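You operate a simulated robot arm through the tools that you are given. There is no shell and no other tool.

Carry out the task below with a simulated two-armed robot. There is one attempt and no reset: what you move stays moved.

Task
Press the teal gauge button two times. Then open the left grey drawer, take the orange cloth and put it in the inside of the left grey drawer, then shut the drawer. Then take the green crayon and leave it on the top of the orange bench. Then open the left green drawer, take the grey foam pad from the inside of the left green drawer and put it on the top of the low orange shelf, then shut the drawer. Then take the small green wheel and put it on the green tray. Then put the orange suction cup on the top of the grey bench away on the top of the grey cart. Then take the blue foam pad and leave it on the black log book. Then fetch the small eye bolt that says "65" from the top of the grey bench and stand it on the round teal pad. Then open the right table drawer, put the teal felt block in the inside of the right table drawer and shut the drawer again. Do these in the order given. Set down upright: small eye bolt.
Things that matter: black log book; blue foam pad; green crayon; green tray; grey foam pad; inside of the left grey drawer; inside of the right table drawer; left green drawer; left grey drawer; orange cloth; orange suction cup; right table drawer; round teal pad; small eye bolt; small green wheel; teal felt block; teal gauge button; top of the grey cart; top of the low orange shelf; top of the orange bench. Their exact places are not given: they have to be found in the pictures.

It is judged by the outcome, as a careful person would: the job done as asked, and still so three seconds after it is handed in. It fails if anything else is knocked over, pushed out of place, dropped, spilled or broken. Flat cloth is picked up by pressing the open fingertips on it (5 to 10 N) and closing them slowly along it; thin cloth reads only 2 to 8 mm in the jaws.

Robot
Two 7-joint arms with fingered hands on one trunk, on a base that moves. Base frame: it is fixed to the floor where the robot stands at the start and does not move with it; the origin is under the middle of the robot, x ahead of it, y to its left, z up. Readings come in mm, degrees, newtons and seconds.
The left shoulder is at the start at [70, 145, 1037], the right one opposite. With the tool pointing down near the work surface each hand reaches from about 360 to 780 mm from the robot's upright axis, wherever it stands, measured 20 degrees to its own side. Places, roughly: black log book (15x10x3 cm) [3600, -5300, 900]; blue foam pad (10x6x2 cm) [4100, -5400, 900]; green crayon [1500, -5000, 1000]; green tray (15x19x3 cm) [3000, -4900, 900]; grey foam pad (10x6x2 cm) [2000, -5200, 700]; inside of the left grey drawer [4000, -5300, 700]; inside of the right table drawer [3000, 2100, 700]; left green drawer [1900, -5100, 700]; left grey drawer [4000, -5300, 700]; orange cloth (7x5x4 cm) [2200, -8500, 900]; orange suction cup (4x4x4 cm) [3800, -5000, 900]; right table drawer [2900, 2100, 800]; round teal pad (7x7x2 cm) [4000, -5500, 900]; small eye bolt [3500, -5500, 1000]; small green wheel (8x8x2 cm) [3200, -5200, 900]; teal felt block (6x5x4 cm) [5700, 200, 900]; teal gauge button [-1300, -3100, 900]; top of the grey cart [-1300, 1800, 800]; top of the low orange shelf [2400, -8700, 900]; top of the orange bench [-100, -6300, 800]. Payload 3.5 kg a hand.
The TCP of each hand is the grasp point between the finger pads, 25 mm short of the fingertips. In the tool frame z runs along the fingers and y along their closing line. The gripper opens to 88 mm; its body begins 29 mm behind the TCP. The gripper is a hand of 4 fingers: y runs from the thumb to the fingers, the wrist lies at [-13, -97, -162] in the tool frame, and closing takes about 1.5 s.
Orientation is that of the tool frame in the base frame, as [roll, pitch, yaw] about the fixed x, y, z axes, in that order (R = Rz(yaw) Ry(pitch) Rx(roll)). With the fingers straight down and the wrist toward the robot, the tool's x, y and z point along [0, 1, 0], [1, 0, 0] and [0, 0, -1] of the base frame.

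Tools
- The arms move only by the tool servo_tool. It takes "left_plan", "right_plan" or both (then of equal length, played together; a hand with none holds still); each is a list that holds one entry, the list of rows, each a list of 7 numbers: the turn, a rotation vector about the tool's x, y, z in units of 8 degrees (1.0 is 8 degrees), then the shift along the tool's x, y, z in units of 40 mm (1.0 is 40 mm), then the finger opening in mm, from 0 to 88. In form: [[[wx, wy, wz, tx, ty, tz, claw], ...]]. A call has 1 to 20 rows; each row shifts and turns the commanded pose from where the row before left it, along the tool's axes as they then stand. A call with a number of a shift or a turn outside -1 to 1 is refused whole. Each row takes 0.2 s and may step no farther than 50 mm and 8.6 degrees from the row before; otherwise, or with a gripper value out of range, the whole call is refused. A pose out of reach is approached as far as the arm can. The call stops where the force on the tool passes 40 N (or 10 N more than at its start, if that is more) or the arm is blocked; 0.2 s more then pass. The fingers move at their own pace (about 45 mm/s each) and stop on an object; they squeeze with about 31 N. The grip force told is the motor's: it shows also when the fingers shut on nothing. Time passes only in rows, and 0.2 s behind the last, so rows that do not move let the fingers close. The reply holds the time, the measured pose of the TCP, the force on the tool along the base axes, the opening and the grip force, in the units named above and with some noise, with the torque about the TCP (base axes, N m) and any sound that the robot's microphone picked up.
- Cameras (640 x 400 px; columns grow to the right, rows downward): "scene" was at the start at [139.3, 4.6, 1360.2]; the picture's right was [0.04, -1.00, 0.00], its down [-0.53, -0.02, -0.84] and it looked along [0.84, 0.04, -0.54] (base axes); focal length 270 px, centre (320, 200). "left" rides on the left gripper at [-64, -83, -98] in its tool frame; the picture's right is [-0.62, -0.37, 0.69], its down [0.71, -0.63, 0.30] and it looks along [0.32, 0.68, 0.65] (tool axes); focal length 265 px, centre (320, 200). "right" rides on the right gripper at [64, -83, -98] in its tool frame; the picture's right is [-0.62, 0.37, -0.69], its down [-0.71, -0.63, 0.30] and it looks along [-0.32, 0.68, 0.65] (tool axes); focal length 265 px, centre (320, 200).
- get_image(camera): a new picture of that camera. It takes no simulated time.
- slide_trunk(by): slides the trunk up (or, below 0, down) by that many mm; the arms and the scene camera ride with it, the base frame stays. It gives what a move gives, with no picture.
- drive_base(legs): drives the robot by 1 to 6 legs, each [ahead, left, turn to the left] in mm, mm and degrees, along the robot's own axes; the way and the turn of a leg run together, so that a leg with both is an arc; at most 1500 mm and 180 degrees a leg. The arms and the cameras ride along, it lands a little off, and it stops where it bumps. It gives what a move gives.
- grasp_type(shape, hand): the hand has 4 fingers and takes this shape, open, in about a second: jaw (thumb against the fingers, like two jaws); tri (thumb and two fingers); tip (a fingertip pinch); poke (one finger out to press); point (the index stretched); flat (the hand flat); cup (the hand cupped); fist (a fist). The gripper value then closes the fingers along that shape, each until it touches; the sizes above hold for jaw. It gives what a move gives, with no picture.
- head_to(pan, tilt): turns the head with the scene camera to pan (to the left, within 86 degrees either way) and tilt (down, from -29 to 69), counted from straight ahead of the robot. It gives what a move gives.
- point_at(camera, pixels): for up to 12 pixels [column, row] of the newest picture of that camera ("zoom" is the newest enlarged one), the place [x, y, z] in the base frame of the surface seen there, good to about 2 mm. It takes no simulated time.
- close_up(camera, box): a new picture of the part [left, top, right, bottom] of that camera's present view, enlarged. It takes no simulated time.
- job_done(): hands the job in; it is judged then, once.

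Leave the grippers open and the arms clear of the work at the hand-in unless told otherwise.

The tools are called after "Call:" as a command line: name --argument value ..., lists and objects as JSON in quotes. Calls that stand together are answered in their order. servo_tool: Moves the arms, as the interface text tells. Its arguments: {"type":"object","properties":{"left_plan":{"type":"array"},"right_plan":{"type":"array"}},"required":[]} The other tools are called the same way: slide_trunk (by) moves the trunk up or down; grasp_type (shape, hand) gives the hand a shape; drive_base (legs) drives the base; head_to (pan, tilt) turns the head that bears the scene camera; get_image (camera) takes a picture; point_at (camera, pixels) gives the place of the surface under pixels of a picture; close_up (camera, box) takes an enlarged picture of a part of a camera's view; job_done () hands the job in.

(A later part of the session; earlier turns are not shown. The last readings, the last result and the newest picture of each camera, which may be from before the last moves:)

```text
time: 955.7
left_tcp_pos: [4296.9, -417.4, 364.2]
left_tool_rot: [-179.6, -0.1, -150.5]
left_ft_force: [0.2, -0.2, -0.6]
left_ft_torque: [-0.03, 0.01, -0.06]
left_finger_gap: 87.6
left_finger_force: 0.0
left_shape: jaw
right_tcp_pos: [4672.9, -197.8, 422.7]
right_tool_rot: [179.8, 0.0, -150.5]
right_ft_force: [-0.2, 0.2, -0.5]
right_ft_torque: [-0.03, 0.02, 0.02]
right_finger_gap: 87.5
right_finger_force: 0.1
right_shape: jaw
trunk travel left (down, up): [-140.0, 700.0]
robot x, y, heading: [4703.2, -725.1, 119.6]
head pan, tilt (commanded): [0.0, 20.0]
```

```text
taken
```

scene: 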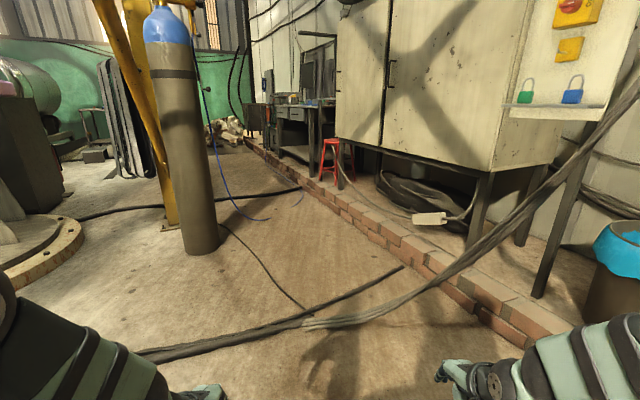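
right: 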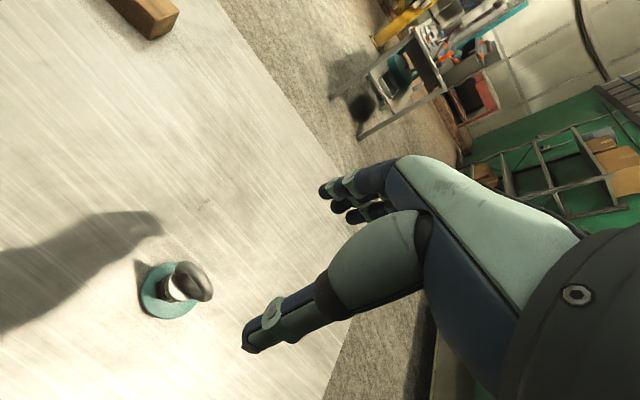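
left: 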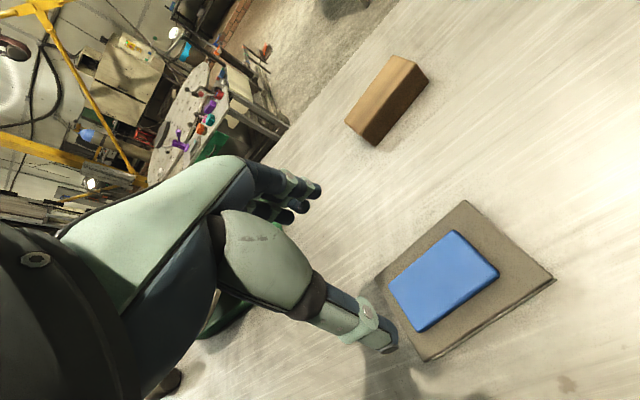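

A thick cable bundle comes down from the wall across my way. I measure it and the gap by the cylinder.

Call:
point_at --camera "scene" --pixels '[[440, 278], [480, 250], [530, 208], [580, 165], [400, 268], [330, 320], [230, 345], [200, 250], [360, 220], [440, 260], [300, 165], [480, 300]]'

Call:
close_up --camera "scene" --box '[200, 60, 400, 200]'

```text
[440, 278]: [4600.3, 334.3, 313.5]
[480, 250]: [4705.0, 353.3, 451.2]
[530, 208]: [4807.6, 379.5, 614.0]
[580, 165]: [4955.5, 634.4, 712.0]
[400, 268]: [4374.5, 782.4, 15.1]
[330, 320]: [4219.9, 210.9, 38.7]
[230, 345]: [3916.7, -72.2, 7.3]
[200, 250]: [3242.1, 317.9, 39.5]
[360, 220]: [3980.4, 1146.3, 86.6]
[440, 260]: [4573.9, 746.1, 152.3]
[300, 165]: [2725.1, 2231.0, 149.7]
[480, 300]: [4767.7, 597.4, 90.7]
```

```text
2.86 times, centred on (300, 130) of scene
```

zoom: 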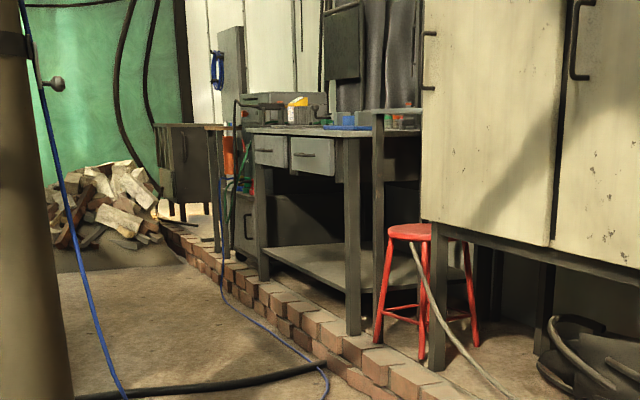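

I measure the drawer front and table from here in the enlarged view.

Call:
point_at --camera "zoom" --pixels '[[313, 160], [295, 150], [330, 150], [270, 150], [345, 135], [352, 240], [255, 135], [330, 345], [405, 240], [240, 290], [385, 150], [300, 310]]'

```text
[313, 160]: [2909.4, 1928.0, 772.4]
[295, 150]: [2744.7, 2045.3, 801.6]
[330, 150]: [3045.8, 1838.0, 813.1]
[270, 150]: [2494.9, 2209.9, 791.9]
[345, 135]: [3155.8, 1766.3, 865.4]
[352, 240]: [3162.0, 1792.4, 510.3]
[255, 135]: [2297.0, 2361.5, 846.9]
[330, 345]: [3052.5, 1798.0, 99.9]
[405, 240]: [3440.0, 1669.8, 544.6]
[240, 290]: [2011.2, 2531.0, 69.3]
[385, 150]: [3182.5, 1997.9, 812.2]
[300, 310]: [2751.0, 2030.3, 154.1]
```

The right drawer's face lies at about (2895,1942), handle near (2909,1928,772), just above the brick curb. I drive along the wall side: crossing the cable where it lies on the floor, keeping clear of the cylinder.

Call:
drive_base --legs '[[0, 0, 7.3], [583, 0, 0], [0, 0, 10.9], [755, 0, 0], [0, 0, -28.2], [488, 0, 0]]'

Call:
get_image --camera "scene"

```text
time: 963.9
left_tcp_pos: [3318.9, 411.1, 360.1]
left_tool_rot: [-177.9, 1.1, -133.1]
left_ft_force: [12.7, 1.8, -2.1]
left_ft_torque: [-0.05, 0.15, -0.2]
left_finger_gap: 87.6
left_finger_force: 0.1
left_shape: jaw
right_tcp_pos: [3590.7, 738.1, 423.4]
right_tool_rot: [179.7, 0.0, -131.8]
right_ft_force: [0.4, -0.3, -0.8]
right_ft_torque: [0.02, 0.04, 0.0]
right_finger_gap: 87.9
right_finger_force: 0.0
right_shape: jaw
trunk travel left (down, up): [-140.0, 700.0]
robot x, y, heading: [3786.9, 243.5, 138.6]
head pan, tilt (commanded): [0.0, 20.0]
stopped in leg 4: the force on the tool passed its limit at 46 N (the readings are from after the stop); the commanded pose is now the measured one
```

```text
taken
```

scene: 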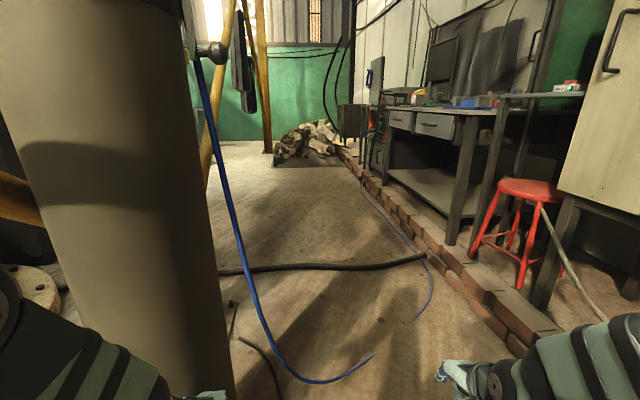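

My left hand touched the gas cylinder; the motion stopped at once. I back away gently and check the cylinder.

Call:
drive_base --legs '[[-80, -60, 0]]'

Call:
head_to --pan 25 --tilt 25

Call:
get_image --camera "scene"

```text
time: 965.1
left_tcp_pos: [3416.6, 402.3, 359.5]
left_tool_rot: [-178.1, 0.8, -132.9]
left_ft_force: [0.3, 0.2, -0.3]
left_ft_torque: [0.02, -0.03, 0.01]
left_finger_gap: 87.8
left_finger_force: 0.1
left_shape: jaw
right_tcp_pos: [3691.3, 727.9, 423.8]
right_tool_rot: [179.6, 0.0, -131.8]
right_ft_force: [0.4, 0.3, -0.3]
right_ft_torque: [0.04, 0.01, 0.03]
right_finger_gap: 87.4
right_finger_force: 0.0
right_shape: jaw
trunk travel left (down, up): [-140.0, 700.0]
robot x, y, heading: [3887.2, 237.4, 138.4]
head pan, tilt (commanded): [0.0, 20.0]
```

```text
time: 966.0
left_tcp_pos: [3417.8, 401.8, 360.6]
left_tool_rot: [-178.1, 0.9, -132.8]
left_ft_force: [0.2, 0.6, -0.5]
left_ft_torque: [0.01, 0.02, -0.01]
left_finger_gap: 87.7
left_finger_force: 0.1
left_shape: jaw
right_tcp_pos: [3690.6, 728.2, 422.8]
right_tool_rot: [179.7, -0.1, -131.8]
right_ft_force: [-1.2, 0.2, 0.5]
right_ft_torque: [-0.01, 0.01, -0.05]
right_finger_gap: 87.5
right_finger_force: 0.1
right_shape: jaw
trunk travel left (down, up): [-140.0, 700.0]
robot x, y, heading: [3887.6, 232.6, 138.5]
head pan, tilt (commanded): [25.0, 25.0]
```

```text
taken
```

scene: 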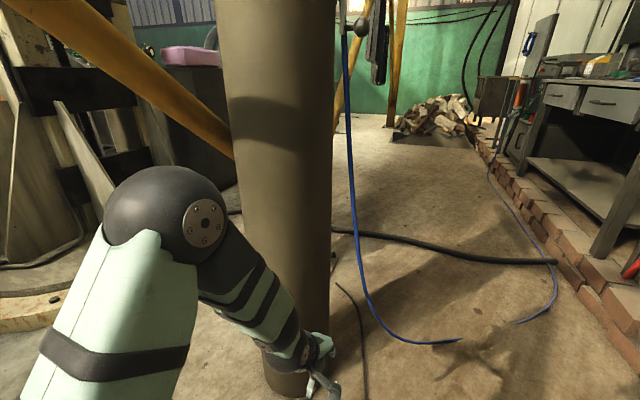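

Call:
point_at --camera "scene" --pixels '[[290, 380], [280, 250], [275, 100], [320, 250], [240, 150], [325, 100]]'

```text
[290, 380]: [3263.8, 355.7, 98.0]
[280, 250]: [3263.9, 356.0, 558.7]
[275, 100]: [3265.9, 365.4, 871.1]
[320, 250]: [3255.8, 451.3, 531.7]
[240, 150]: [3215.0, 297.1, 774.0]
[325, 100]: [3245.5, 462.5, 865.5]
```

The cylinder is still upright and in its place (centre (3157,395)). I turn to face the wall and slide sideways along it, farther from the cylinder.

Call:
drive_base --legs '[[0, 0, -84], [190, 0, 0], [0, 780, 0], [0, 780, 0]]'

Call:
head_to --pan 10 --tilt 15

Call:
get_image --camera "scene"

```text
time: 978.5
left_tcp_pos: [2824.3, 1736.1, 359.8]
left_tool_rot: [-178.2, 1.0, 144.1]
left_ft_force: [-0.2, -0.8, 0.5]
left_ft_torque: [0.01, -0.03, -0.01]
left_finger_gap: 87.8
left_finger_force: 0.1
left_shape: jaw
right_tcp_pos: [3183.3, 1504.7, 424.0]
right_tool_rot: [179.7, 0.0, 145.2]
right_ft_force: [0.3, -0.1, -0.7]
right_ft_torque: [-0.03, 0.01, 0.02]
right_finger_gap: 87.8
right_finger_force: 0.1
right_shape: jaw
trunk travel left (down, up): [-140.0, 700.0]
robot x, y, heading: [2719.3, 1247.6, 55.3]
head pan, tilt (commanded): [25.0, 25.0]
```

```text
time: 979.3
left_tcp_pos: [2823.8, 1734.9, 360.1]
left_tool_rot: [-178.2, 0.9, 144.2]
left_ft_force: [0.0, 0.0, -0.1]
left_ft_torque: [0.0, 0.03, 0.0]
left_finger_gap: 87.7
left_finger_force: 0.1
left_shape: jaw
right_tcp_pos: [3182.3, 1504.1, 423.8]
right_tool_rot: [179.9, -0.1, 145.2]
right_ft_force: [-0.2, -0.2, -1.0]
right_ft_torque: [0.03, 0.02, 0.03]
right_finger_gap: 87.9
right_finger_force: 0.0
right_shape: jaw
trunk travel left (down, up): [-140.0, 700.0]
robot x, y, heading: [2721.0, 1245.3, 55.4]
head pan, tilt (commanded): [10.0, 15.0]
```

```text
taken
```

scene: 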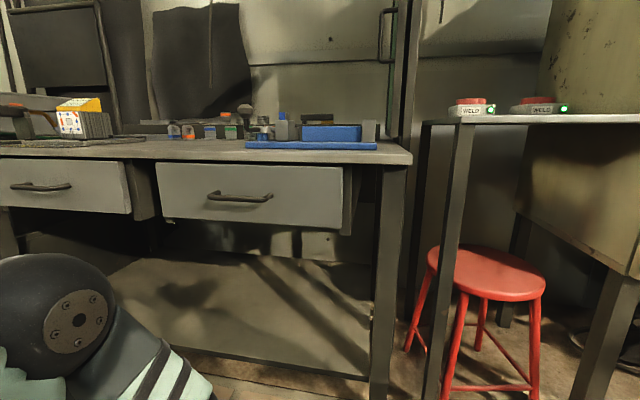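

I face the table; the right drawer's handle is at (240,195). I raise the trunk 400 mm and measure the handle closely.

Call:
slide_trunk --by 400

Call:
head_to --pan 15 --tilt 40

Call:
get_image --camera "scene"

Call:
close_up --camera "scene" --box '[230, 160, 390, 270]'

```text
time: 983.1
left_tcp_pos: [2824.7, 1735.4, 759.5]
left_tool_rot: [-178.0, 0.9, 144.1]
left_ft_force: [0.4, 0.0, 0.2]
left_ft_torque: [0.01, -0.03, 0.01]
left_finger_gap: 88.0
left_finger_force: 0.1
left_shape: jaw
right_tcp_pos: [3182.6, 1504.3, 822.8]
right_tool_rot: [179.8, -0.2, 145.1]
right_ft_force: [0.6, -0.3, -0.5]
right_ft_torque: [0.0, 0.0, 0.01]
right_finger_gap: 87.5
right_finger_force: 0.0
right_shape: jaw
trunk travel left (down, up): [-540.0, 300.0]
robot x, y, heading: [2716.2, 1246.3, 55.4]
head pan, tilt (commanded): [10.0, 15.0]
```

```text
time: 984.0
left_tcp_pos: [2824.4, 1736.2, 760.1]
left_tool_rot: [-178.1, 0.9, 144.1]
left_ft_force: [0.1, 0.1, 0.2]
left_ft_torque: [-0.01, -0.01, 0.01]
left_finger_gap: 88.0
left_finger_force: 0.1
left_shape: jaw
right_tcp_pos: [3182.9, 1502.9, 821.8]
right_tool_rot: [179.6, -0.2, 145.2]
right_ft_force: [0.3, 0.8, 0.8]
right_ft_torque: [0.0, 0.0, 0.01]
right_finger_gap: 87.6
right_finger_force: 0.0
right_shape: jaw
trunk travel left (down, up): [-540.0, 300.0]
robot x, y, heading: [2718.6, 1249.2, 55.4]
head pan, tilt (commanded): [15.0, 40.0]
```

```text
taken
```

scene: 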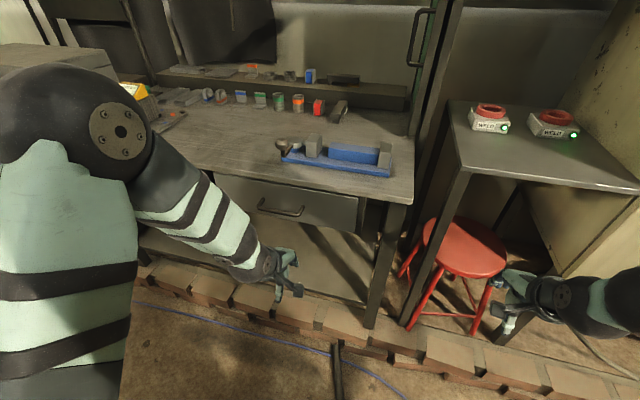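

```text
3.64 times, centred on (310, 215) of scene
```

zoom: 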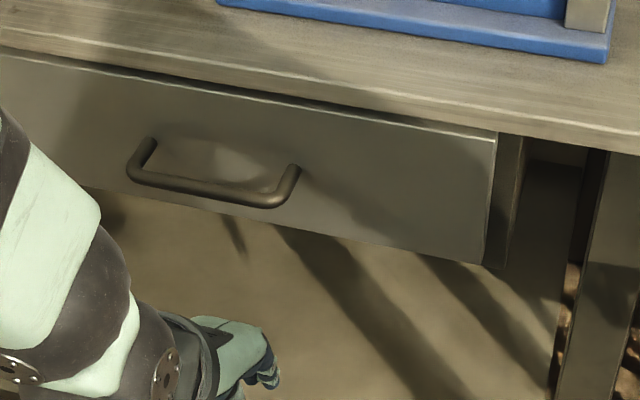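

Call:
point_at --camera "zoom" --pixels '[[140, 180], [205, 192], [275, 200], [210, 150], [60, 100], [440, 160], [440, 220], [150, 143], [297, 168], [210, 72], [480, 115], [210, 165]]'

```text
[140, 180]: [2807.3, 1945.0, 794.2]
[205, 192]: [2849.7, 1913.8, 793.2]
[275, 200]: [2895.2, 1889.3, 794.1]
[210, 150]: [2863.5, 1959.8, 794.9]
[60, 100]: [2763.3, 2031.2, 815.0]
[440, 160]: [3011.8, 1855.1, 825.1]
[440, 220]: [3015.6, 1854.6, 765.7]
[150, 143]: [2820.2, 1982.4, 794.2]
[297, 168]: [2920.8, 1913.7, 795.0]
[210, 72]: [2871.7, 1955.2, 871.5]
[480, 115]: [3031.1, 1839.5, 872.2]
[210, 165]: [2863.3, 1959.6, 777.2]
```

The handle bar: middle ≈ (2853,1920,790), 45 mm off the face. I place the base so the handle is 692 mm ahead and 228 mm left (as with the other drawers) and raise the trunk 60 mm.

Call:
drive_base --legs '[[-70, 50, -0.8]]'

Call:
slide_trunk --by 60

```text
time: 985.1
left_tcp_pos: [2750.3, 1707.3, 760.0]
left_tool_rot: [-178.1, 0.9, 143.3]
left_ft_force: [0.3, 0.2, -0.4]
left_ft_torque: [-0.03, -0.03, 0.01]
left_finger_gap: 87.6
left_finger_force: 0.0
left_shape: jaw
right_tcp_pos: [3103.9, 1470.7, 823.5]
right_tool_rot: [179.7, 0.0, 144.4]
right_ft_force: [0.5, -0.1, 0.5]
right_ft_torque: [-0.02, 0.03, -0.01]
right_finger_gap: 87.8
right_finger_force: 0.1
right_shape: jaw
trunk travel left (down, up): [-540.0, 300.0]
robot x, y, heading: [2635.8, 1219.9, 54.5]
head pan, tilt (commanded): [15.0, 40.0]
```

```text
time: 986.1
left_tcp_pos: [2751.6, 1708.0, 820.8]
left_tool_rot: [-178.1, 0.9, 143.3]
left_ft_force: [-0.9, -0.9, -0.3]
left_ft_torque: [-0.02, 0.04, 0.01]
left_finger_gap: 87.5
left_finger_force: 0.0
left_shape: jaw
right_tcp_pos: [3104.9, 1470.2, 884.0]
right_tool_rot: [179.8, -0.1, 144.4]
right_ft_force: [-0.5, -0.5, 0.1]
right_ft_torque: [-0.01, -0.01, -0.02]
right_finger_gap: 87.7
right_finger_force: 0.2
right_shape: jaw
trunk travel left (down, up): [-600.0, 240.0]
robot x, y, heading: [2636.4, 1217.7, 54.5]
head pan, tilt (commanded): [15.0, 40.0]
```

Call:
servo_tool --left_plan '[[[0, 0, 0, 0.21, 0.875, 0, 88], [0, 0, 0, 0.21, 0.875, 0, 88], [0, 0, 0, 0.21, 0.875, 0, 88], [0, 0, 0, 0.21, 0.875, 0, 88], [-0.957, 0, 0, 0, 0, 0, 88], [-0.957, 0, 0, 0, 0, 0, 88], [-0.957, 0, 0, 0, 0, 0, 88], [-0.957, 0, 0, 0, 0, 0, 88], [-0.957, 0, 0, 0, 0, 0, 88], [-0.957, 0, 0, 0, 0, 0, 88], [-0.957, 0, 0, 0, 0, 0, 88], [-0.957, 0, 0, 0, 0, 0, 88], [-0.957, 0, 0, 0, 0, 0, 88], [-0.957, 0, 0, 0, 0, 0, 88], [-0.957, 0, 0, 0, 0, 0, 88], [-0.957, 0, 0, 0, 0, 0, 88], [0, 0, 0, 0, 0, 0, 88]]]'

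Call:
close_up --camera "scene" --box '[190, 130, 390, 260]'

Call:
get_image --camera "left"

```text
time: 989.7
left_tcp_pos: [2821.6, 1849.0, 846.8]
left_tool_rot: [89.8, 0.9, 143.3]
left_ft_force: [-0.6, 0.6, 1.2]
left_ft_torque: [-0.04, 0.04, 0.01]
left_finger_gap: 88.1
left_finger_force: 0.0
left_shape: jaw
left hand out of reach, approached as far as the arm can: row 16
right_tcp_pos: [3106.3, 1469.5, 883.4]
right_tool_rot: [179.8, -0.1, 144.4]
right_ft_force: [0.6, -0.2, 0.8]
right_ft_torque: [-0.05, 0.0, 0.01]
right_finger_gap: 87.9
right_finger_force: 0.1
right_shape: jaw
trunk travel left (down, up): [-600.0, 240.0]
robot x, y, heading: [2641.2, 1219.6, 55.0]
head pan, tilt (commanded): [15.0, 40.0]
```

```text
3.08 times, centred on (290, 195) of scene
```

zoom: 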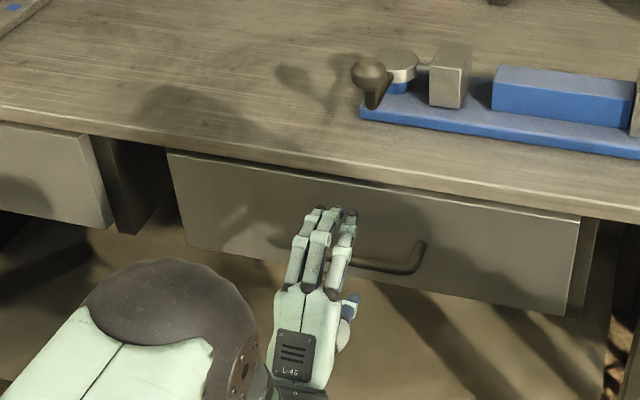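

```text
taken
```

left: 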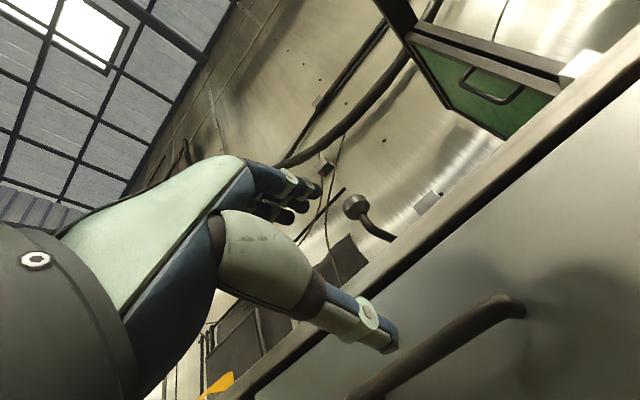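

The pose was at the near limit of reach. I go forward and down a little first, then check the position.

Call:
servo_tool --left_plan '[[[0, 0, 0, 0.08, -0.4, 0.4, 88], [0, 0, 0, 0.08, -0.25, 0.3, 88], [0, 0, 0, 0, 0, 0, 88]]]'

Call:
close_up --camera "scene" --box '[190, 130, 390, 260]'

```text
time: 990.5
left_tcp_pos: [2834.1, 1874.8, 821.5]
left_tool_rot: [89.9, 0.8, 143.4]
left_ft_force: [-0.1, 0.4, 0.5]
left_ft_torque: [-0.02, -0.01, -0.01]
left_finger_gap: 87.9
left_finger_force: 0.2
left_shape: jaw
right_tcp_pos: [3105.5, 1470.9, 882.9]
right_tool_rot: [179.7, -0.1, 144.4]
right_ft_force: [-0.2, 0.0, 0.1]
right_ft_torque: [-0.01, 0.02, -0.03]
right_finger_gap: 87.7
right_finger_force: 0.1
right_shape: jaw
trunk travel left (down, up): [-600.0, 240.0]
robot x, y, heading: [2638.8, 1223.0, 54.7]
head pan, tilt (commanded): [15.0, 40.0]
```

```text
3.08 times, centred on (290, 195) of scene
```

zoom: 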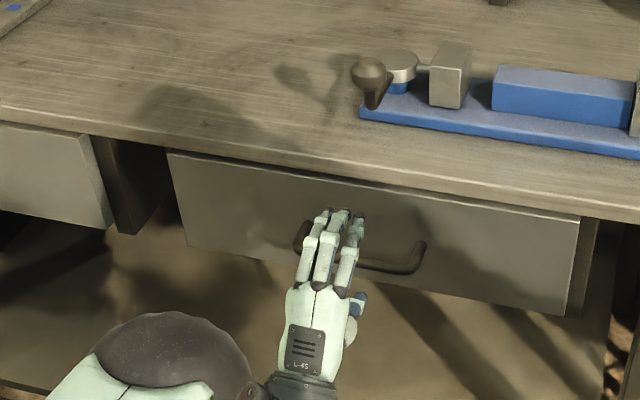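

I lower 30 mm, then go forward 42 mm.

Call:
servo_tool --left_plan '[[[0, 0, 0, 0.1, -0.4, 0, 88], [0, 0, 0, 0.05, -0.38, 0, 88], [0, 0, 0, 0, 0, 0, 88]]]'

Call:
servo_tool --left_plan '[[[0, 0, 0, 0, 0, 0.5, 88], [0, 0, 0, 0, 0, 0.5, 88], [0, 0, 0, 0, 0, 0, 88]]]'

Call:
close_up --camera "scene" --box '[190, 130, 390, 260]'

Call:
get_image --camera "left"

```text
time: 991.3
left_tcp_pos: [2827.6, 1878.4, 788.8]
left_tool_rot: [89.9, 0.8, 143.3]
left_ft_force: [0.7, -0.1, 0.4]
left_ft_torque: [0.0, -0.03, 0.02]
left_finger_gap: 87.6
left_finger_force: 0.1
left_shape: jaw
right_tcp_pos: [3105.3, 1469.8, 883.1]
right_tool_rot: [179.8, -0.2, 144.5]
right_ft_force: [0.3, 0.0, 0.4]
right_ft_torque: [0.01, 0.0, 0.0]
right_finger_gap: 87.8
right_finger_force: 0.1
right_shape: jaw
trunk travel left (down, up): [-600.0, 240.0]
robot x, y, heading: [2637.0, 1221.7, 54.5]
head pan, tilt (commanded): [15.0, 40.0]
```

```text
time: 992.1
left_tcp_pos: [2852.7, 1910.0, 788.1]
left_tool_rot: [90.0, 0.9, 143.3]
left_ft_force: [-0.6, 0.5, -0.3]
left_ft_torque: [0.0, -0.02, -0.01]
left_finger_gap: 88.0
left_finger_force: 0.1
left_shape: jaw
right_tcp_pos: [3105.9, 1471.2, 883.4]
right_tool_rot: [179.6, 0.0, 144.4]
right_ft_force: [-0.1, 0.6, 0.3]
right_ft_torque: [0.04, 0.0, -0.03]
right_finger_gap: 87.4
right_finger_force: 0.0
right_shape: jaw
trunk travel left (down, up): [-600.0, 240.0]
robot x, y, heading: [2637.3, 1222.9, 54.6]
head pan, tilt (commanded): [15.0, 40.0]
```

```text
3.08 times, centred on (290, 195) of scene
```

zoom: 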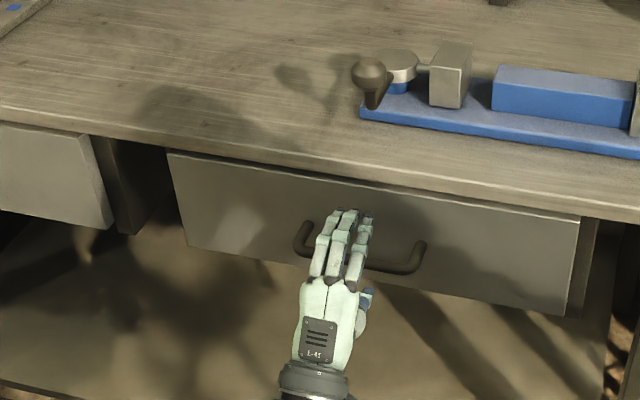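

```text
taken
```

left: 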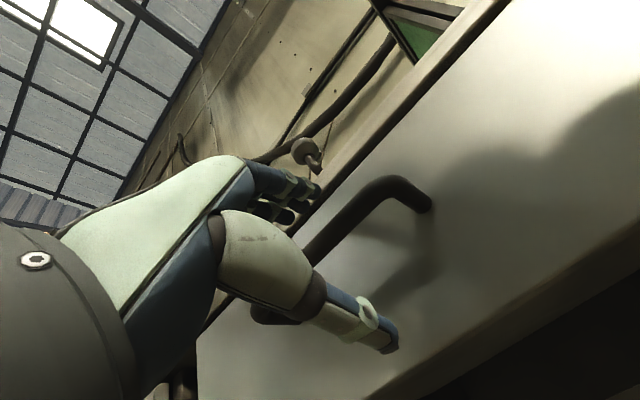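

The hand straddles the bar. I close and pull gently 70 mm with the arm.

Call:
servo_tool --left_plan '[[[0, 0, 0, 0, 0, 0.05, 40], [0, 0, 0, 0, 0, 0, 20], [0, 0, 0, 0, 0, 0, 0], [0, 0, 0, 0, 0, 0, 0], [0, 0, 0, 0, 0, 0, 0], [0, 0, 0, 0, 0, 0, 0], [0, 0, 0, 0, 0, 0, 0], [0, 0, 0, 0, 0, 0, 0]]]'

Call:
servo_tool --left_plan '[[[0, 0, 0, 0, 0, -0.4, 0], [0, 0, 0, 0, 0, -0.45, 0], [0, 0, 0, 0, 0, -0.45, 0], [0, 0, 0, 0, 0, -0.4, 0], [0, 0, 0, 0, 0, 0, 0]]]'

Call:
get_image --camera "scene"

```text
time: 993.9
left_tcp_pos: [2854.2, 1912.6, 787.6]
left_tool_rot: [90.0, 0.9, 143.4]
left_ft_force: [1.9, 0.8, -1.9]
left_ft_torque: [0.04, 0.02, -0.01]
left_finger_gap: 0.0
left_finger_force: 30.8
left_shape: jaw
right_tcp_pos: [3105.9, 1470.7, 881.5]
right_tool_rot: [179.8, -0.2, 144.4]
right_ft_force: [0.0, 0.2, -0.8]
right_ft_torque: [0.0, 0.01, -0.03]
right_finger_gap: 87.7
right_finger_force: 0.1
right_shape: jaw
trunk travel left (down, up): [-600.0, 240.0]
robot x, y, heading: [2638.7, 1220.9, 54.6]
head pan, tilt (commanded): [15.0, 40.0]
```

```text
time: 995.1
left_tcp_pos: [2813.6, 1858.2, 787.1]
left_tool_rot: [89.9, 0.8, 143.3]
left_ft_force: [7.9, -4.8, 1.3]
left_ft_torque: [0.05, 0.06, -0.09]
left_finger_gap: 0.0
left_finger_force: 31.5
left_shape: jaw
right_tcp_pos: [3105.8, 1468.9, 882.5]
right_tool_rot: [179.8, -0.1, 144.4]
right_ft_force: [0.8, -0.4, -0.7]
right_ft_torque: [0.0, 0.02, -0.01]
right_finger_gap: 87.7
right_finger_force: 0.1
right_shape: jaw
trunk travel left (down, up): [-600.0, 240.0]
robot x, y, heading: [2635.2, 1220.9, 54.9]
head pan, tilt (commanded): [15.0, 40.0]
```

```text
taken
```

scene: 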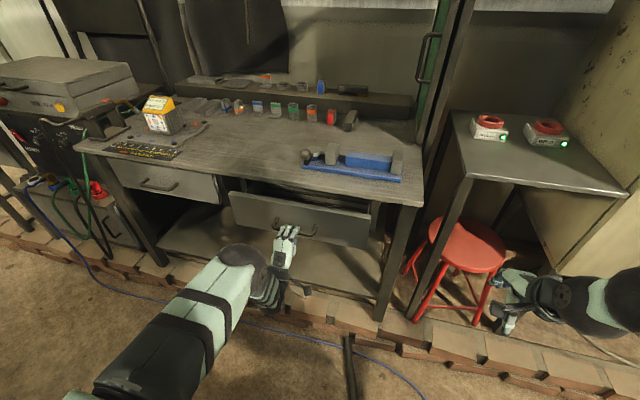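

The drawer is coming out. I back the base 100 mm, then 85 mm.

Call:
drive_base --legs '[[-100, 0, 0]]'

Call:
drive_base --legs '[[-90, 0, 0]]'

Call:
get_image --camera "scene"

```text
time: 996.2
left_tcp_pos: [2752.4, 1779.3, 785.9]
left_tool_rot: [89.9, 0.8, 143.4]
left_ft_force: [0.5, 2.6, -3.1]
left_ft_torque: [0.02, 0.02, -0.03]
left_finger_gap: 0.0
left_finger_force: 31.4
left_shape: jaw
right_tcp_pos: [3048.2, 1391.4, 883.6]
right_tool_rot: [179.9, 0.0, 144.4]
right_ft_force: [-0.5, -0.9, 0.5]
right_ft_torque: [-0.01, -0.04, 0.0]
right_finger_gap: 87.7
right_finger_force: 0.0
right_shape: jaw
trunk travel left (down, up): [-600.0, 240.0]
robot x, y, heading: [2582.6, 1139.5, 54.7]
head pan, tilt (commanded): [15.0, 40.0]
```

```text
time: 997.3
left_tcp_pos: [2702.9, 1707.5, 788.7]
left_tool_rot: [89.8, 0.9, 143.3]
left_ft_force: [0.4, 1.5, -1.2]
left_ft_torque: [-0.03, 0.01, 0.03]
left_finger_gap: 0.4
left_finger_force: 31.0
left_shape: jaw
right_tcp_pos: [2997.8, 1317.7, 883.7]
right_tool_rot: [179.7, -0.1, 144.4]
right_ft_force: [-0.2, -0.2, 0.5]
right_ft_torque: [0.05, -0.01, 0.04]
right_finger_gap: 87.8
right_finger_force: 0.1
right_shape: jaw
trunk travel left (down, up): [-600.0, 240.0]
robot x, y, heading: [2525.1, 1068.1, 54.8]
head pan, tilt (commanded): [15.0, 40.0]
```

```text
taken
```

scene: 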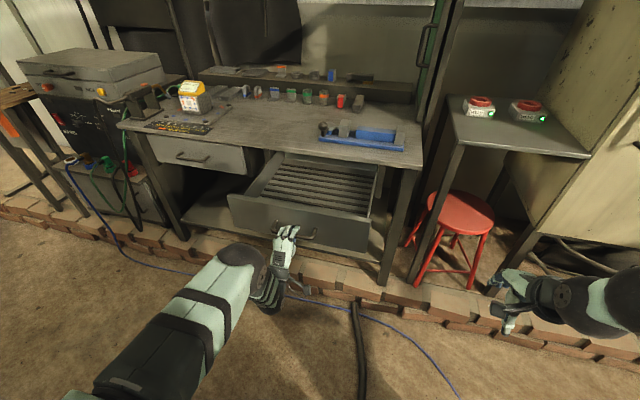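

Open by about 250 mm; inside is a ribbed floor, empty. I release the handle and back off 75 mm carefully (the brace is behind me).

Call:
servo_tool --left_plan '[[[0, 0, 0, 0, 0, 0, 30], [0, 0, 0, 0, 0, 0, 60], [0, 0, 0, 0, 0, 0, 88], [0, 0, 0, 0, 0, 0, 88], [0, 0, 0, 0, 0, 0, 88], [0, 0, 0, 0, 0, 0, 88], [0, 0, 0, 0, 0, 0, 88]]]'

Call:
drive_base --legs '[[-80, 0, 0]]'

Call:
close_up --camera "scene" --box '[190, 130, 430, 300]'

```text
time: 998.9
left_tcp_pos: [2703.3, 1708.3, 787.6]
left_tool_rot: [89.8, 0.9, 143.5]
left_ft_force: [-0.1, 0.5, 0.0]
left_ft_torque: [-0.01, -0.01, 0.02]
left_finger_gap: 87.6
left_finger_force: 0.1
left_shape: jaw
right_tcp_pos: [2997.2, 1317.6, 882.6]
right_tool_rot: [179.9, -0.1, 144.4]
right_ft_force: [-0.1, -0.5, 0.9]
right_ft_torque: [0.03, 0.0, 0.0]
right_finger_gap: 87.9
right_finger_force: 0.0
right_shape: jaw
trunk travel left (down, up): [-600.0, 240.0]
robot x, y, heading: [2526.3, 1068.1, 54.7]
head pan, tilt (commanded): [15.0, 40.0]
```

```text
time: 1000.0
left_tcp_pos: [2655.2, 1642.2, 788.1]
left_tool_rot: [89.8, 0.9, 143.4]
left_ft_force: [-1.2, 0.4, -1.1]
left_ft_torque: [0.0, -0.02, -0.02]
left_finger_gap: 87.3
left_finger_force: 0.1
left_shape: jaw
right_tcp_pos: [2950.8, 1253.3, 883.1]
right_tool_rot: [179.7, -0.2, 144.5]
right_ft_force: [0.4, -0.4, 0.6]
right_ft_torque: [0.04, 0.0, -0.02]
right_finger_gap: 87.9
right_finger_force: 0.2
right_shape: jaw
trunk travel left (down, up): [-600.0, 240.0]
robot x, y, heading: [2483.2, 1004.5, 54.7]
head pan, tilt (commanded): [15.0, 40.0]
```

```text
2.35 times, centred on (310, 215) of scene
```

zoom: 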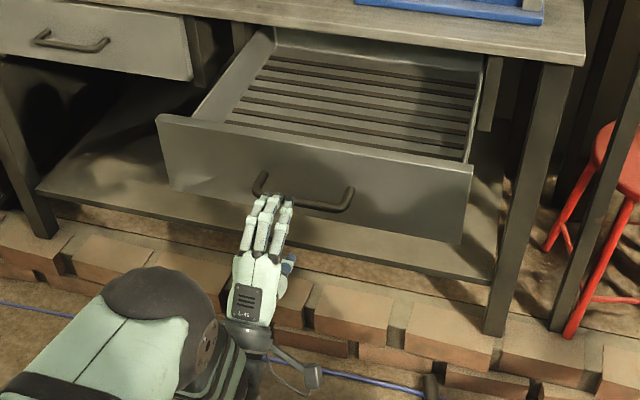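

I narrow the fingers, turn the hand fingers-down again while pulling it back.

Call:
servo_tool --left_plan '[[[0, 0, 0, 0, 0, 0, 20], [0, 0, 0, 0, 0, 0, 20], [0, 0, 0, 0, 0, 0, 20], [0.957, 0, 0, 0, 0, 0, 20], [0.957, 0, 0, 0, 0, 0, 20], [0.957, 0, 0, 0, 0, 0, 20], [0.957, 0, 0, 0, 0, 0, 20], [0.957, 0, 0, 0, -0.2, 0, 20], [0.957, 0, 0, 0, -0.3, 0, 20], [0.957, 0, 0, 0, -0.4, 0, 20], [0.957, 0, 0, 0, -0.5, 0, 20], [0.957, 0, 0, 0, -0.6, 0, 20], [0.957, 0, 0, 0, -0.6, 0, 20], [0.957, 0, 0, 0, -0.6, 0, 20], [0.957, 0, 0, 0, -0.6, 0, 20], [0, 0, 0, 0, 0, 0, 88]]]'

Call:
get_image --camera "scene"

```text
time: 1003.4
left_tcp_pos: [2579.2, 1537.3, 719.6]
left_tool_rot: [-178.1, 0.9, 143.6]
left_ft_force: [-0.9, -0.3, 0.8]
left_ft_torque: [-0.03, 0.0, 0.01]
left_finger_gap: 54.5
left_finger_force: 0.1
left_shape: jaw
right_tcp_pos: [2950.1, 1253.7, 883.3]
right_tool_rot: [179.9, 0.0, 144.5]
right_ft_force: [-0.7, -0.1, 0.0]
right_ft_torque: [0.01, 0.01, 0.03]
right_finger_gap: 87.4
right_finger_force: 0.0
right_shape: jaw
trunk travel left (down, up): [-600.0, 240.0]
robot x, y, heading: [2482.6, 1003.6, 54.6]
head pan, tilt (commanded): [15.0, 40.0]
```

```text
taken
```

scene: 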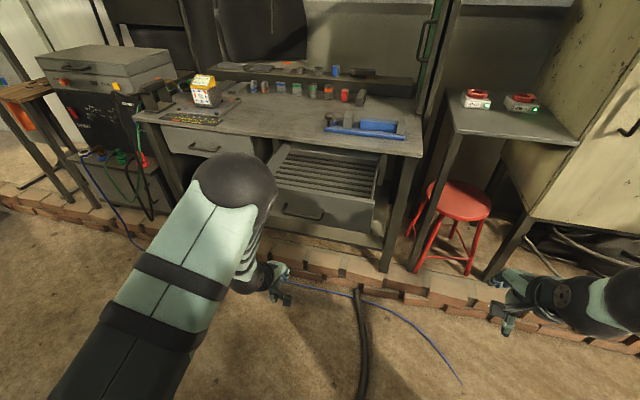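

The right table drawer stands open. Now the teal felt block on the black bench: I raise the trunk so the arms pass over things and slide to the right along the wall side, crossing the cable where it lies on the floor.

Call:
slide_trunk --by 240

Call:
drive_base --legs '[[384, -308, 0], [0, -1150, 0], [-310, -200, 0], [-30, -850, 0], [250, -300, 0]]'

Call:
head_to --pan -15 --tilt 20

Call:
get_image --camera "scene"

```text
time: 1005.9
left_tcp_pos: [2579.1, 1537.5, 960.6]
left_tool_rot: [-178.4, 0.8, 143.4]
left_ft_force: [0.3, 0.6, -0.1]
left_ft_torque: [0.0, 0.01, -0.01]
left_finger_gap: 87.7
left_finger_force: 0.1
left_shape: jaw
right_tcp_pos: [2950.5, 1252.9, 1122.7]
right_tool_rot: [179.9, -0.1, 144.5]
right_ft_force: [0.2, -0.2, -0.2]
right_ft_torque: [-0.01, 0.02, 0.02]
right_finger_gap: 87.4
right_finger_force: 0.0
right_shape: jaw
trunk travel left (down, up): [-840.0, 0.0]
robot x, y, heading: [2483.1, 1001.9, 54.8]
head pan, tilt (commanded): [15.0, 40.0]
```

```text
time: 1022.2
left_tcp_pos: [5032.0, 183.7, 959.6]
left_tool_rot: [-178.4, 0.9, 144.2]
left_ft_force: [0.0, -0.4, 0.5]
left_ft_torque: [0.01, -0.01, 0.01]
left_finger_gap: 87.8
left_finger_force: 0.1
left_shape: jaw
right_tcp_pos: [5406.0, -94.9, 1124.0]
right_tool_rot: [179.7, 0.0, 145.3]
right_ft_force: [0.4, 0.1, 0.0]
right_ft_torque: [-0.01, 0.0, 0.01]
right_finger_gap: 87.9
right_finger_force: 0.2
right_shape: jaw
trunk travel left (down, up): [-840.0, 0.0]
robot x, y, heading: [4949.4, -352.8, 55.4]
head pan, tilt (commanded): [15.0, 40.0]
```

```text
time: 1023.2
left_tcp_pos: [5033.0, 183.3, 960.8]
left_tool_rot: [-178.2, 0.9, 144.2]
left_ft_force: [-0.5, -0.8, -0.3]
left_ft_torque: [0.02, -0.01, -0.02]
left_finger_gap: 87.7
left_finger_force: 0.0
left_shape: jaw
right_tcp_pos: [5407.6, -94.3, 1122.4]
right_tool_rot: [179.9, -0.2, 145.2]
right_ft_force: [0.6, -0.4, 0.2]
right_ft_torque: [0.02, -0.03, -0.01]
right_finger_gap: 87.5
right_finger_force: 0.1
right_shape: jaw
trunk travel left (down, up): [-840.0, 0.0]
robot x, y, heading: [4946.6, -348.8, 55.2]
head pan, tilt (commanded): [-15.0, 20.0]
```

```text
taken
```

scene: 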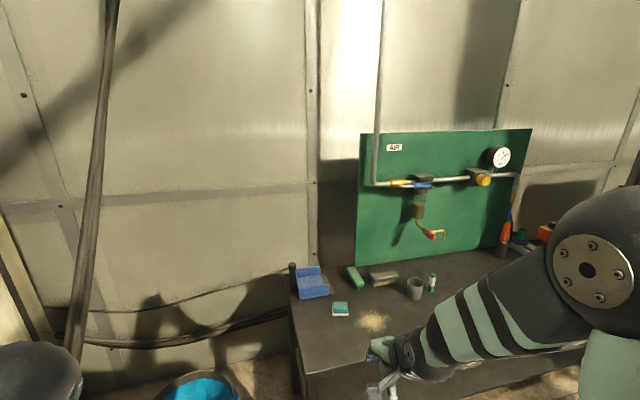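

I see the black bench: a small teal block at (340,309) with a blue holder, a green thing and a cup around. I zoom and measure.

Call:
close_up --camera "scene" --box '[270, 240, 450, 350]'

Call:
point_at --camera "zoom" --pixels '[[250, 235], [225, 225], [275, 225], [250, 215], [250, 255], [80, 195], [90, 285], [300, 280], [400, 150], [310, 130], [520, 165], [110, 260]]'

```text
3.56 times, centred on (360, 295) of scene
```

zoom: 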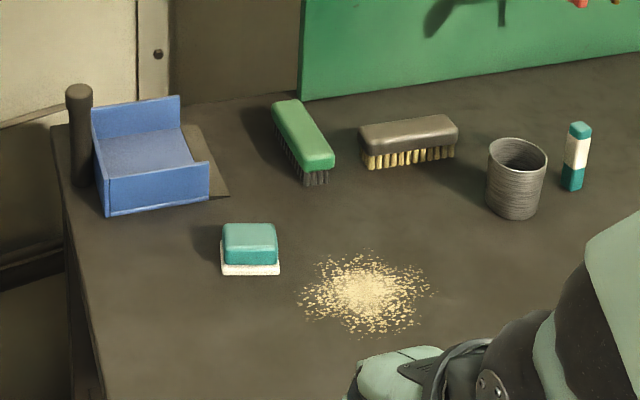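

```text
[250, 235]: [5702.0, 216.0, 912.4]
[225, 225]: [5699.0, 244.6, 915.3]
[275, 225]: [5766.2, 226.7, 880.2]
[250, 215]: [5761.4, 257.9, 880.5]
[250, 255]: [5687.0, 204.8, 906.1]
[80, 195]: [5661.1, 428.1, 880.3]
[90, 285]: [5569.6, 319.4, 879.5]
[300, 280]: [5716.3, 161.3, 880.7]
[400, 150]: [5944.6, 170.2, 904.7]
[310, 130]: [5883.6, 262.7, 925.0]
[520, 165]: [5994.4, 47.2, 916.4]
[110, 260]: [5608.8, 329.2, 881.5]
```

The block (teal with a white underside) is at about (5702,220), bench top 880. I drive so it is about 600 mm ahead and 200 mm to my right.

Call:
drive_base --legs '[[270, -87, -0.6]]'

Call:
head_to --pan -15 --tilt 48

Call:
get_image --camera "scene"

Call:
get_image --camera "right"

```text
time: 1025.2
left_tcp_pos: [5269.4, 355.1, 961.0]
left_tool_rot: [-178.3, 0.9, 143.4]
left_ft_force: [-0.5, -0.1, 1.0]
left_ft_torque: [0.02, -0.01, -0.01]
left_finger_gap: 87.6
left_finger_force: 0.1
left_shape: jaw
right_tcp_pos: [5638.5, 72.4, 1124.5]
right_tool_rot: [179.7, 0.0, 144.5]
right_ft_force: [0.1, 0.3, 0.4]
right_ft_torque: [0.0, -0.02, 0.0]
right_finger_gap: 87.7
right_finger_force: 0.0
right_shape: jaw
trunk travel left (down, up): [-840.0, 0.0]
robot x, y, heading: [5172.5, -180.5, 54.5]
head pan, tilt (commanded): [-15.0, 20.0]
```

```text
time: 1026.1
left_tcp_pos: [5270.3, 356.8, 958.3]
left_tool_rot: [-178.2, 0.8, 143.4]
left_ft_force: [-0.1, 0.3, -0.3]
left_ft_torque: [-0.01, 0.01, -0.01]
left_finger_gap: 87.9
left_finger_force: 0.0
left_shape: jaw
right_tcp_pos: [5639.5, 73.6, 1123.4]
right_tool_rot: [179.9, -0.2, 144.5]
right_ft_force: [-0.8, 0.3, -0.1]
right_ft_torque: [0.02, -0.02, 0.01]
right_finger_gap: 87.4
right_finger_force: 0.2
right_shape: jaw
trunk travel left (down, up): [-840.0, 0.0]
robot x, y, heading: [5170.4, -175.6, 54.6]
head pan, tilt (commanded): [-15.0, 48.0]
```

```text
taken
```

scene: 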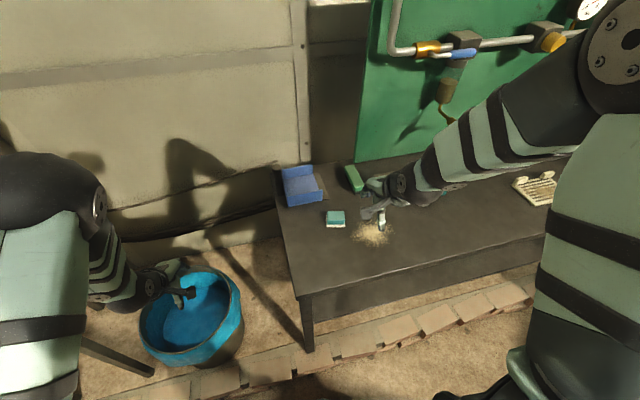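

```text
taken
```

right: 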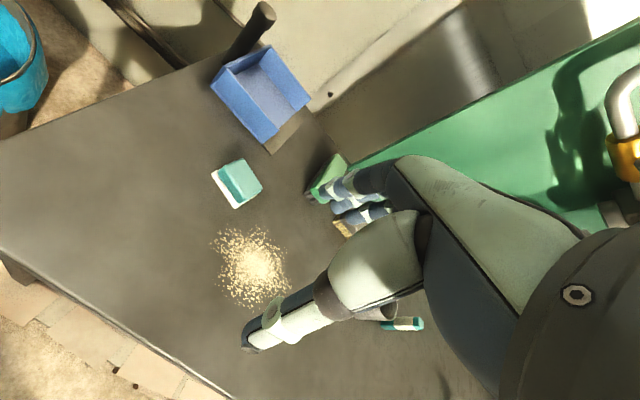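

The right camera shows the block at (238,183). I read its corners.

Call:
close_up --camera "right" --box '[190, 140, 290, 230]'

Call:
point_at --camera "zoom" --pixels '[[190, 160], [330, 135], [455, 290], [310, 410], [320, 260], [240, 330], [150, 210], [320, 440], [420, 200]]'

```text
4.44 times, centred on (240, 185) of right
```

zoom: 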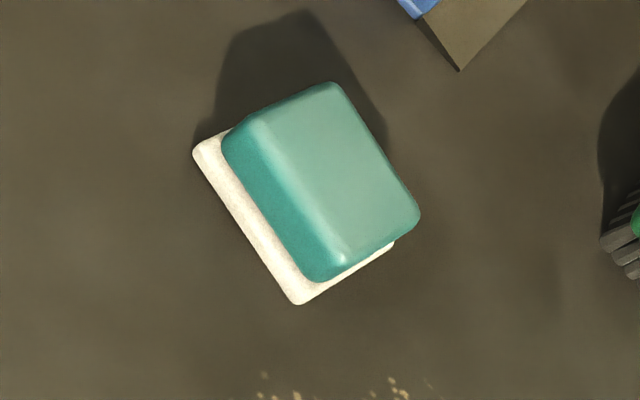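

```text
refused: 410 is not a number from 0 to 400
```

Call:
point_at --camera "zoom" --pixels '[[245, 125], [332, 90], [412, 215], [330, 265], [325, 175], [200, 155], [300, 298], [390, 245], [250, 225]]'

```text
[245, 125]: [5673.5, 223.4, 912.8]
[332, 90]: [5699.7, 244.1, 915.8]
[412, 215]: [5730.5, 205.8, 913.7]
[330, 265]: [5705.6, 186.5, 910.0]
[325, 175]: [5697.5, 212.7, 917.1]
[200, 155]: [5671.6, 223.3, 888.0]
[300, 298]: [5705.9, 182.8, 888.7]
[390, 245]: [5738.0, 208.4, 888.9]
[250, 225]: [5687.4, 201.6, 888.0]
```

Block: centre (5702,215), top 917, short side toward 38°. I turn the right hand 16°, move above it (x +72, y +137), and lower to TCP z≈960.

Call:
servo_tool --right_plan '[[[0, 0, 0.675, 0, 0, 0, 88], [0, 0, 0.675, 0, 0, 0, 88], [0, 0, 0.675, 0, 0, 0, 88], [0, 0, 0, 0.45, 0.857, 0, 88], [0, 0, 0, 0.45, 0.857, 0, 88], [0, 0, 0, 0.45, 0.857, 0, 88], [0, 0, 0, 0.45, 0.857, 0, 80], [0, 0, 0, 0, 0, 0.9, 80], [0, 0, 0, 0, 0, 1, 80], [0, 0, 0, 0, 0, 1, 80], [0, 0, 0, 0, 0, 1, 80], [0, 0, 0, 0, 0, 0, 80]]]'

Call:
get_image --camera "right"

```text
time: 1028.7
left_tcp_pos: [5270.1, 356.2, 959.9]
left_tool_rot: [-178.2, 0.8, 143.5]
left_ft_force: [0.0, -0.6, 0.0]
left_ft_torque: [-0.02, 0.0, -0.01]
left_finger_gap: 87.5
left_finger_force: 0.1
left_shape: jaw
right_tcp_pos: [5704.2, 215.0, 966.2]
right_tool_rot: [179.7, -0.1, 128.3]
right_ft_force: [-0.1, -0.1, 0.1]
right_ft_torque: [-0.03, -0.01, 0.01]
right_finger_gap: 80.2
right_finger_force: 0.1
right_shape: jaw
trunk travel left (down, up): [-840.0, 0.0]
robot x, y, heading: [5171.2, -174.7, 54.5]
head pan, tilt (commanded): [-15.0, 48.0]
```

```text
taken
```

right: 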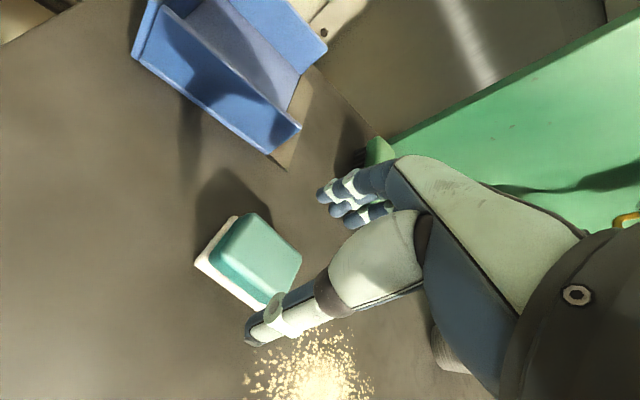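

Call:
point_at --camera "right" --pixels '[[258, 257], [248, 218], [297, 258], [222, 262], [255, 297], [198, 264], [240, 303]]'

```text
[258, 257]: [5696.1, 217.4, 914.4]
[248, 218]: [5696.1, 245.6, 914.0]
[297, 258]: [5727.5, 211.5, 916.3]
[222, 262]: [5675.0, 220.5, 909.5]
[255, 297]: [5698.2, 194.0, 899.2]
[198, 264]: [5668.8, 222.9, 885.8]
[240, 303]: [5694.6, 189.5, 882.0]
```

Centred within 3 mm. I lower 57 mm and close.

Call:
servo_tool --right_plan '[[[0, 0, -0.4, 0.05, -0.03, 0.7, 80], [0, 0, 0, 0, 0, 0.5, 80], [0, 0, 0, 0, 0, 0.22, 80], [0, 0, 0, 0, 0, 0, 80], [0, 0, 0, 0, 0, 0, 65], [0, 0, 0, 0, 0, 0, 55], [0, 0, 0, 0, 0, 0, 45], [0, 0, 0, 0, 0, 0, 35], [0, 0, 0, 0, 0, 0, 25], [0, 0, 0, 0, 0, 0, 25], [0, 0, 0, 0, 0, 0, 25]]]'

Call:
get_image --camera "right"

```text
time: 1031.1
left_tcp_pos: [5270.0, 356.8, 959.7]
left_tool_rot: [-178.2, 0.7, 143.4]
left_ft_force: [0.1, -0.3, -0.1]
left_ft_torque: [0.01, 0.0, -0.04]
left_finger_gap: 87.7
left_finger_force: 0.1
left_shape: jaw
right_tcp_pos: [5702.1, 218.3, 911.8]
right_tool_rot: [179.8, -0.1, 131.5]
right_ft_force: [0.7, -0.4, -0.5]
right_ft_torque: [-0.01, 0.05, 0.04]
right_finger_gap: 38.8
right_finger_force: 31.3
right_shape: jaw
trunk travel left (down, up): [-840.0, 0.0]
robot x, y, heading: [5174.8, -171.3, 54.8]
head pan, tilt (commanded): [-15.0, 48.0]
```

```text
taken
```

right: 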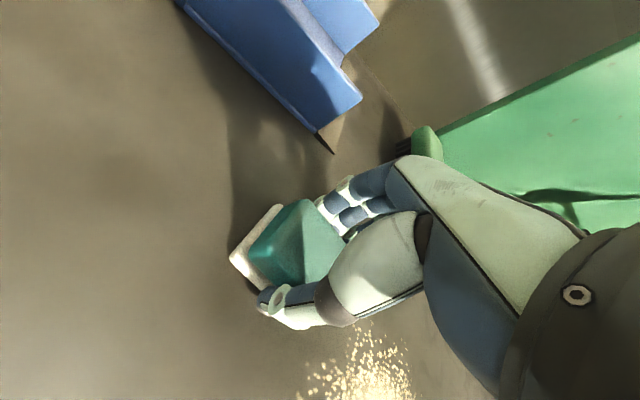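

Gripped (38.8 mm, 31 N). I lift it 190 mm, pull back and square the hand.

Call:
servo_tool --right_plan '[[[0, 0, 0, 0, 0, -0.3, 25], [0, 0, 0, 0, 0, -0.6, 25], [0, 0, 0, 0, 0, -1, 25], [0, 0, 0, 0, 0, -1, 25], [0, 0, 0, 0, 0, -1, 25], [0, 0, 0, 0, 0, -0.9, 25], [0, 0, -0.54, -0.45, -0.857, 0, 25], [0, 0, -0.54, -0.45, -0.857, 0, 25], [0, 0, -0.54, -0.45, -0.857, 0, 25], [0, 0, 0, -0.45, -0.857, 0, 25]]]'

Call:
get_image --camera "right"

Call:
get_image --camera "scene"

```text
time: 1033.3
left_tcp_pos: [5269.7, 356.2, 960.8]
left_tool_rot: [-178.3, 0.8, 143.4]
left_ft_force: [-0.3, -0.5, 0.6]
left_ft_torque: [0.01, -0.03, -0.01]
left_finger_gap: 87.7
left_finger_force: 0.0
left_shape: jaw
right_tcp_pos: [5665.2, 65.4, 1101.3]
right_tool_rot: [179.7, -0.1, 144.5]
right_ft_force: [0.0, -1.1, -0.7]
right_ft_torque: [0.03, 0.02, 0.0]
right_finger_gap: 38.8
right_finger_force: 30.6
right_shape: jaw
trunk travel left (down, up): [-840.0, 0.0]
robot x, y, heading: [5173.8, -175.6, 54.6]
head pan, tilt (commanded): [-15.0, 48.0]
```

```text
taken
```

right: 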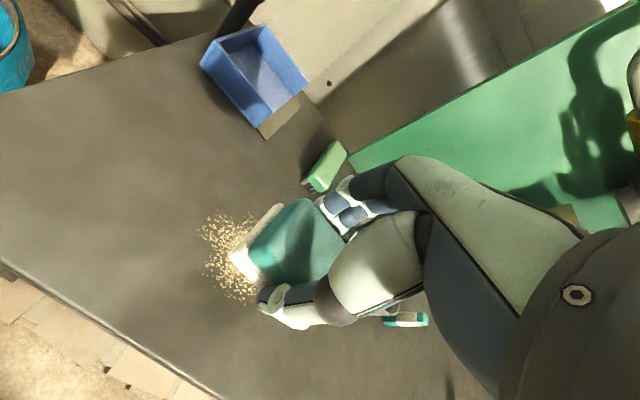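

```text
taken
```

scene: 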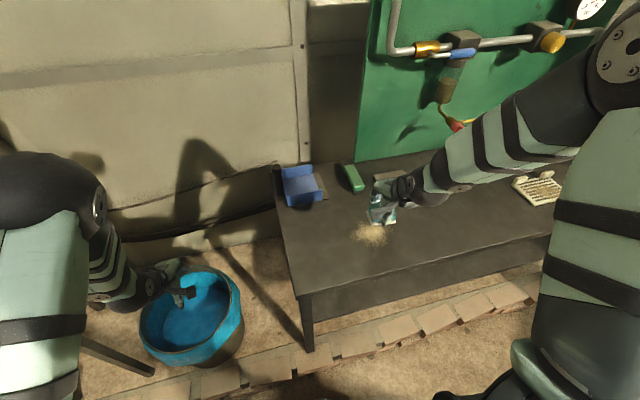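

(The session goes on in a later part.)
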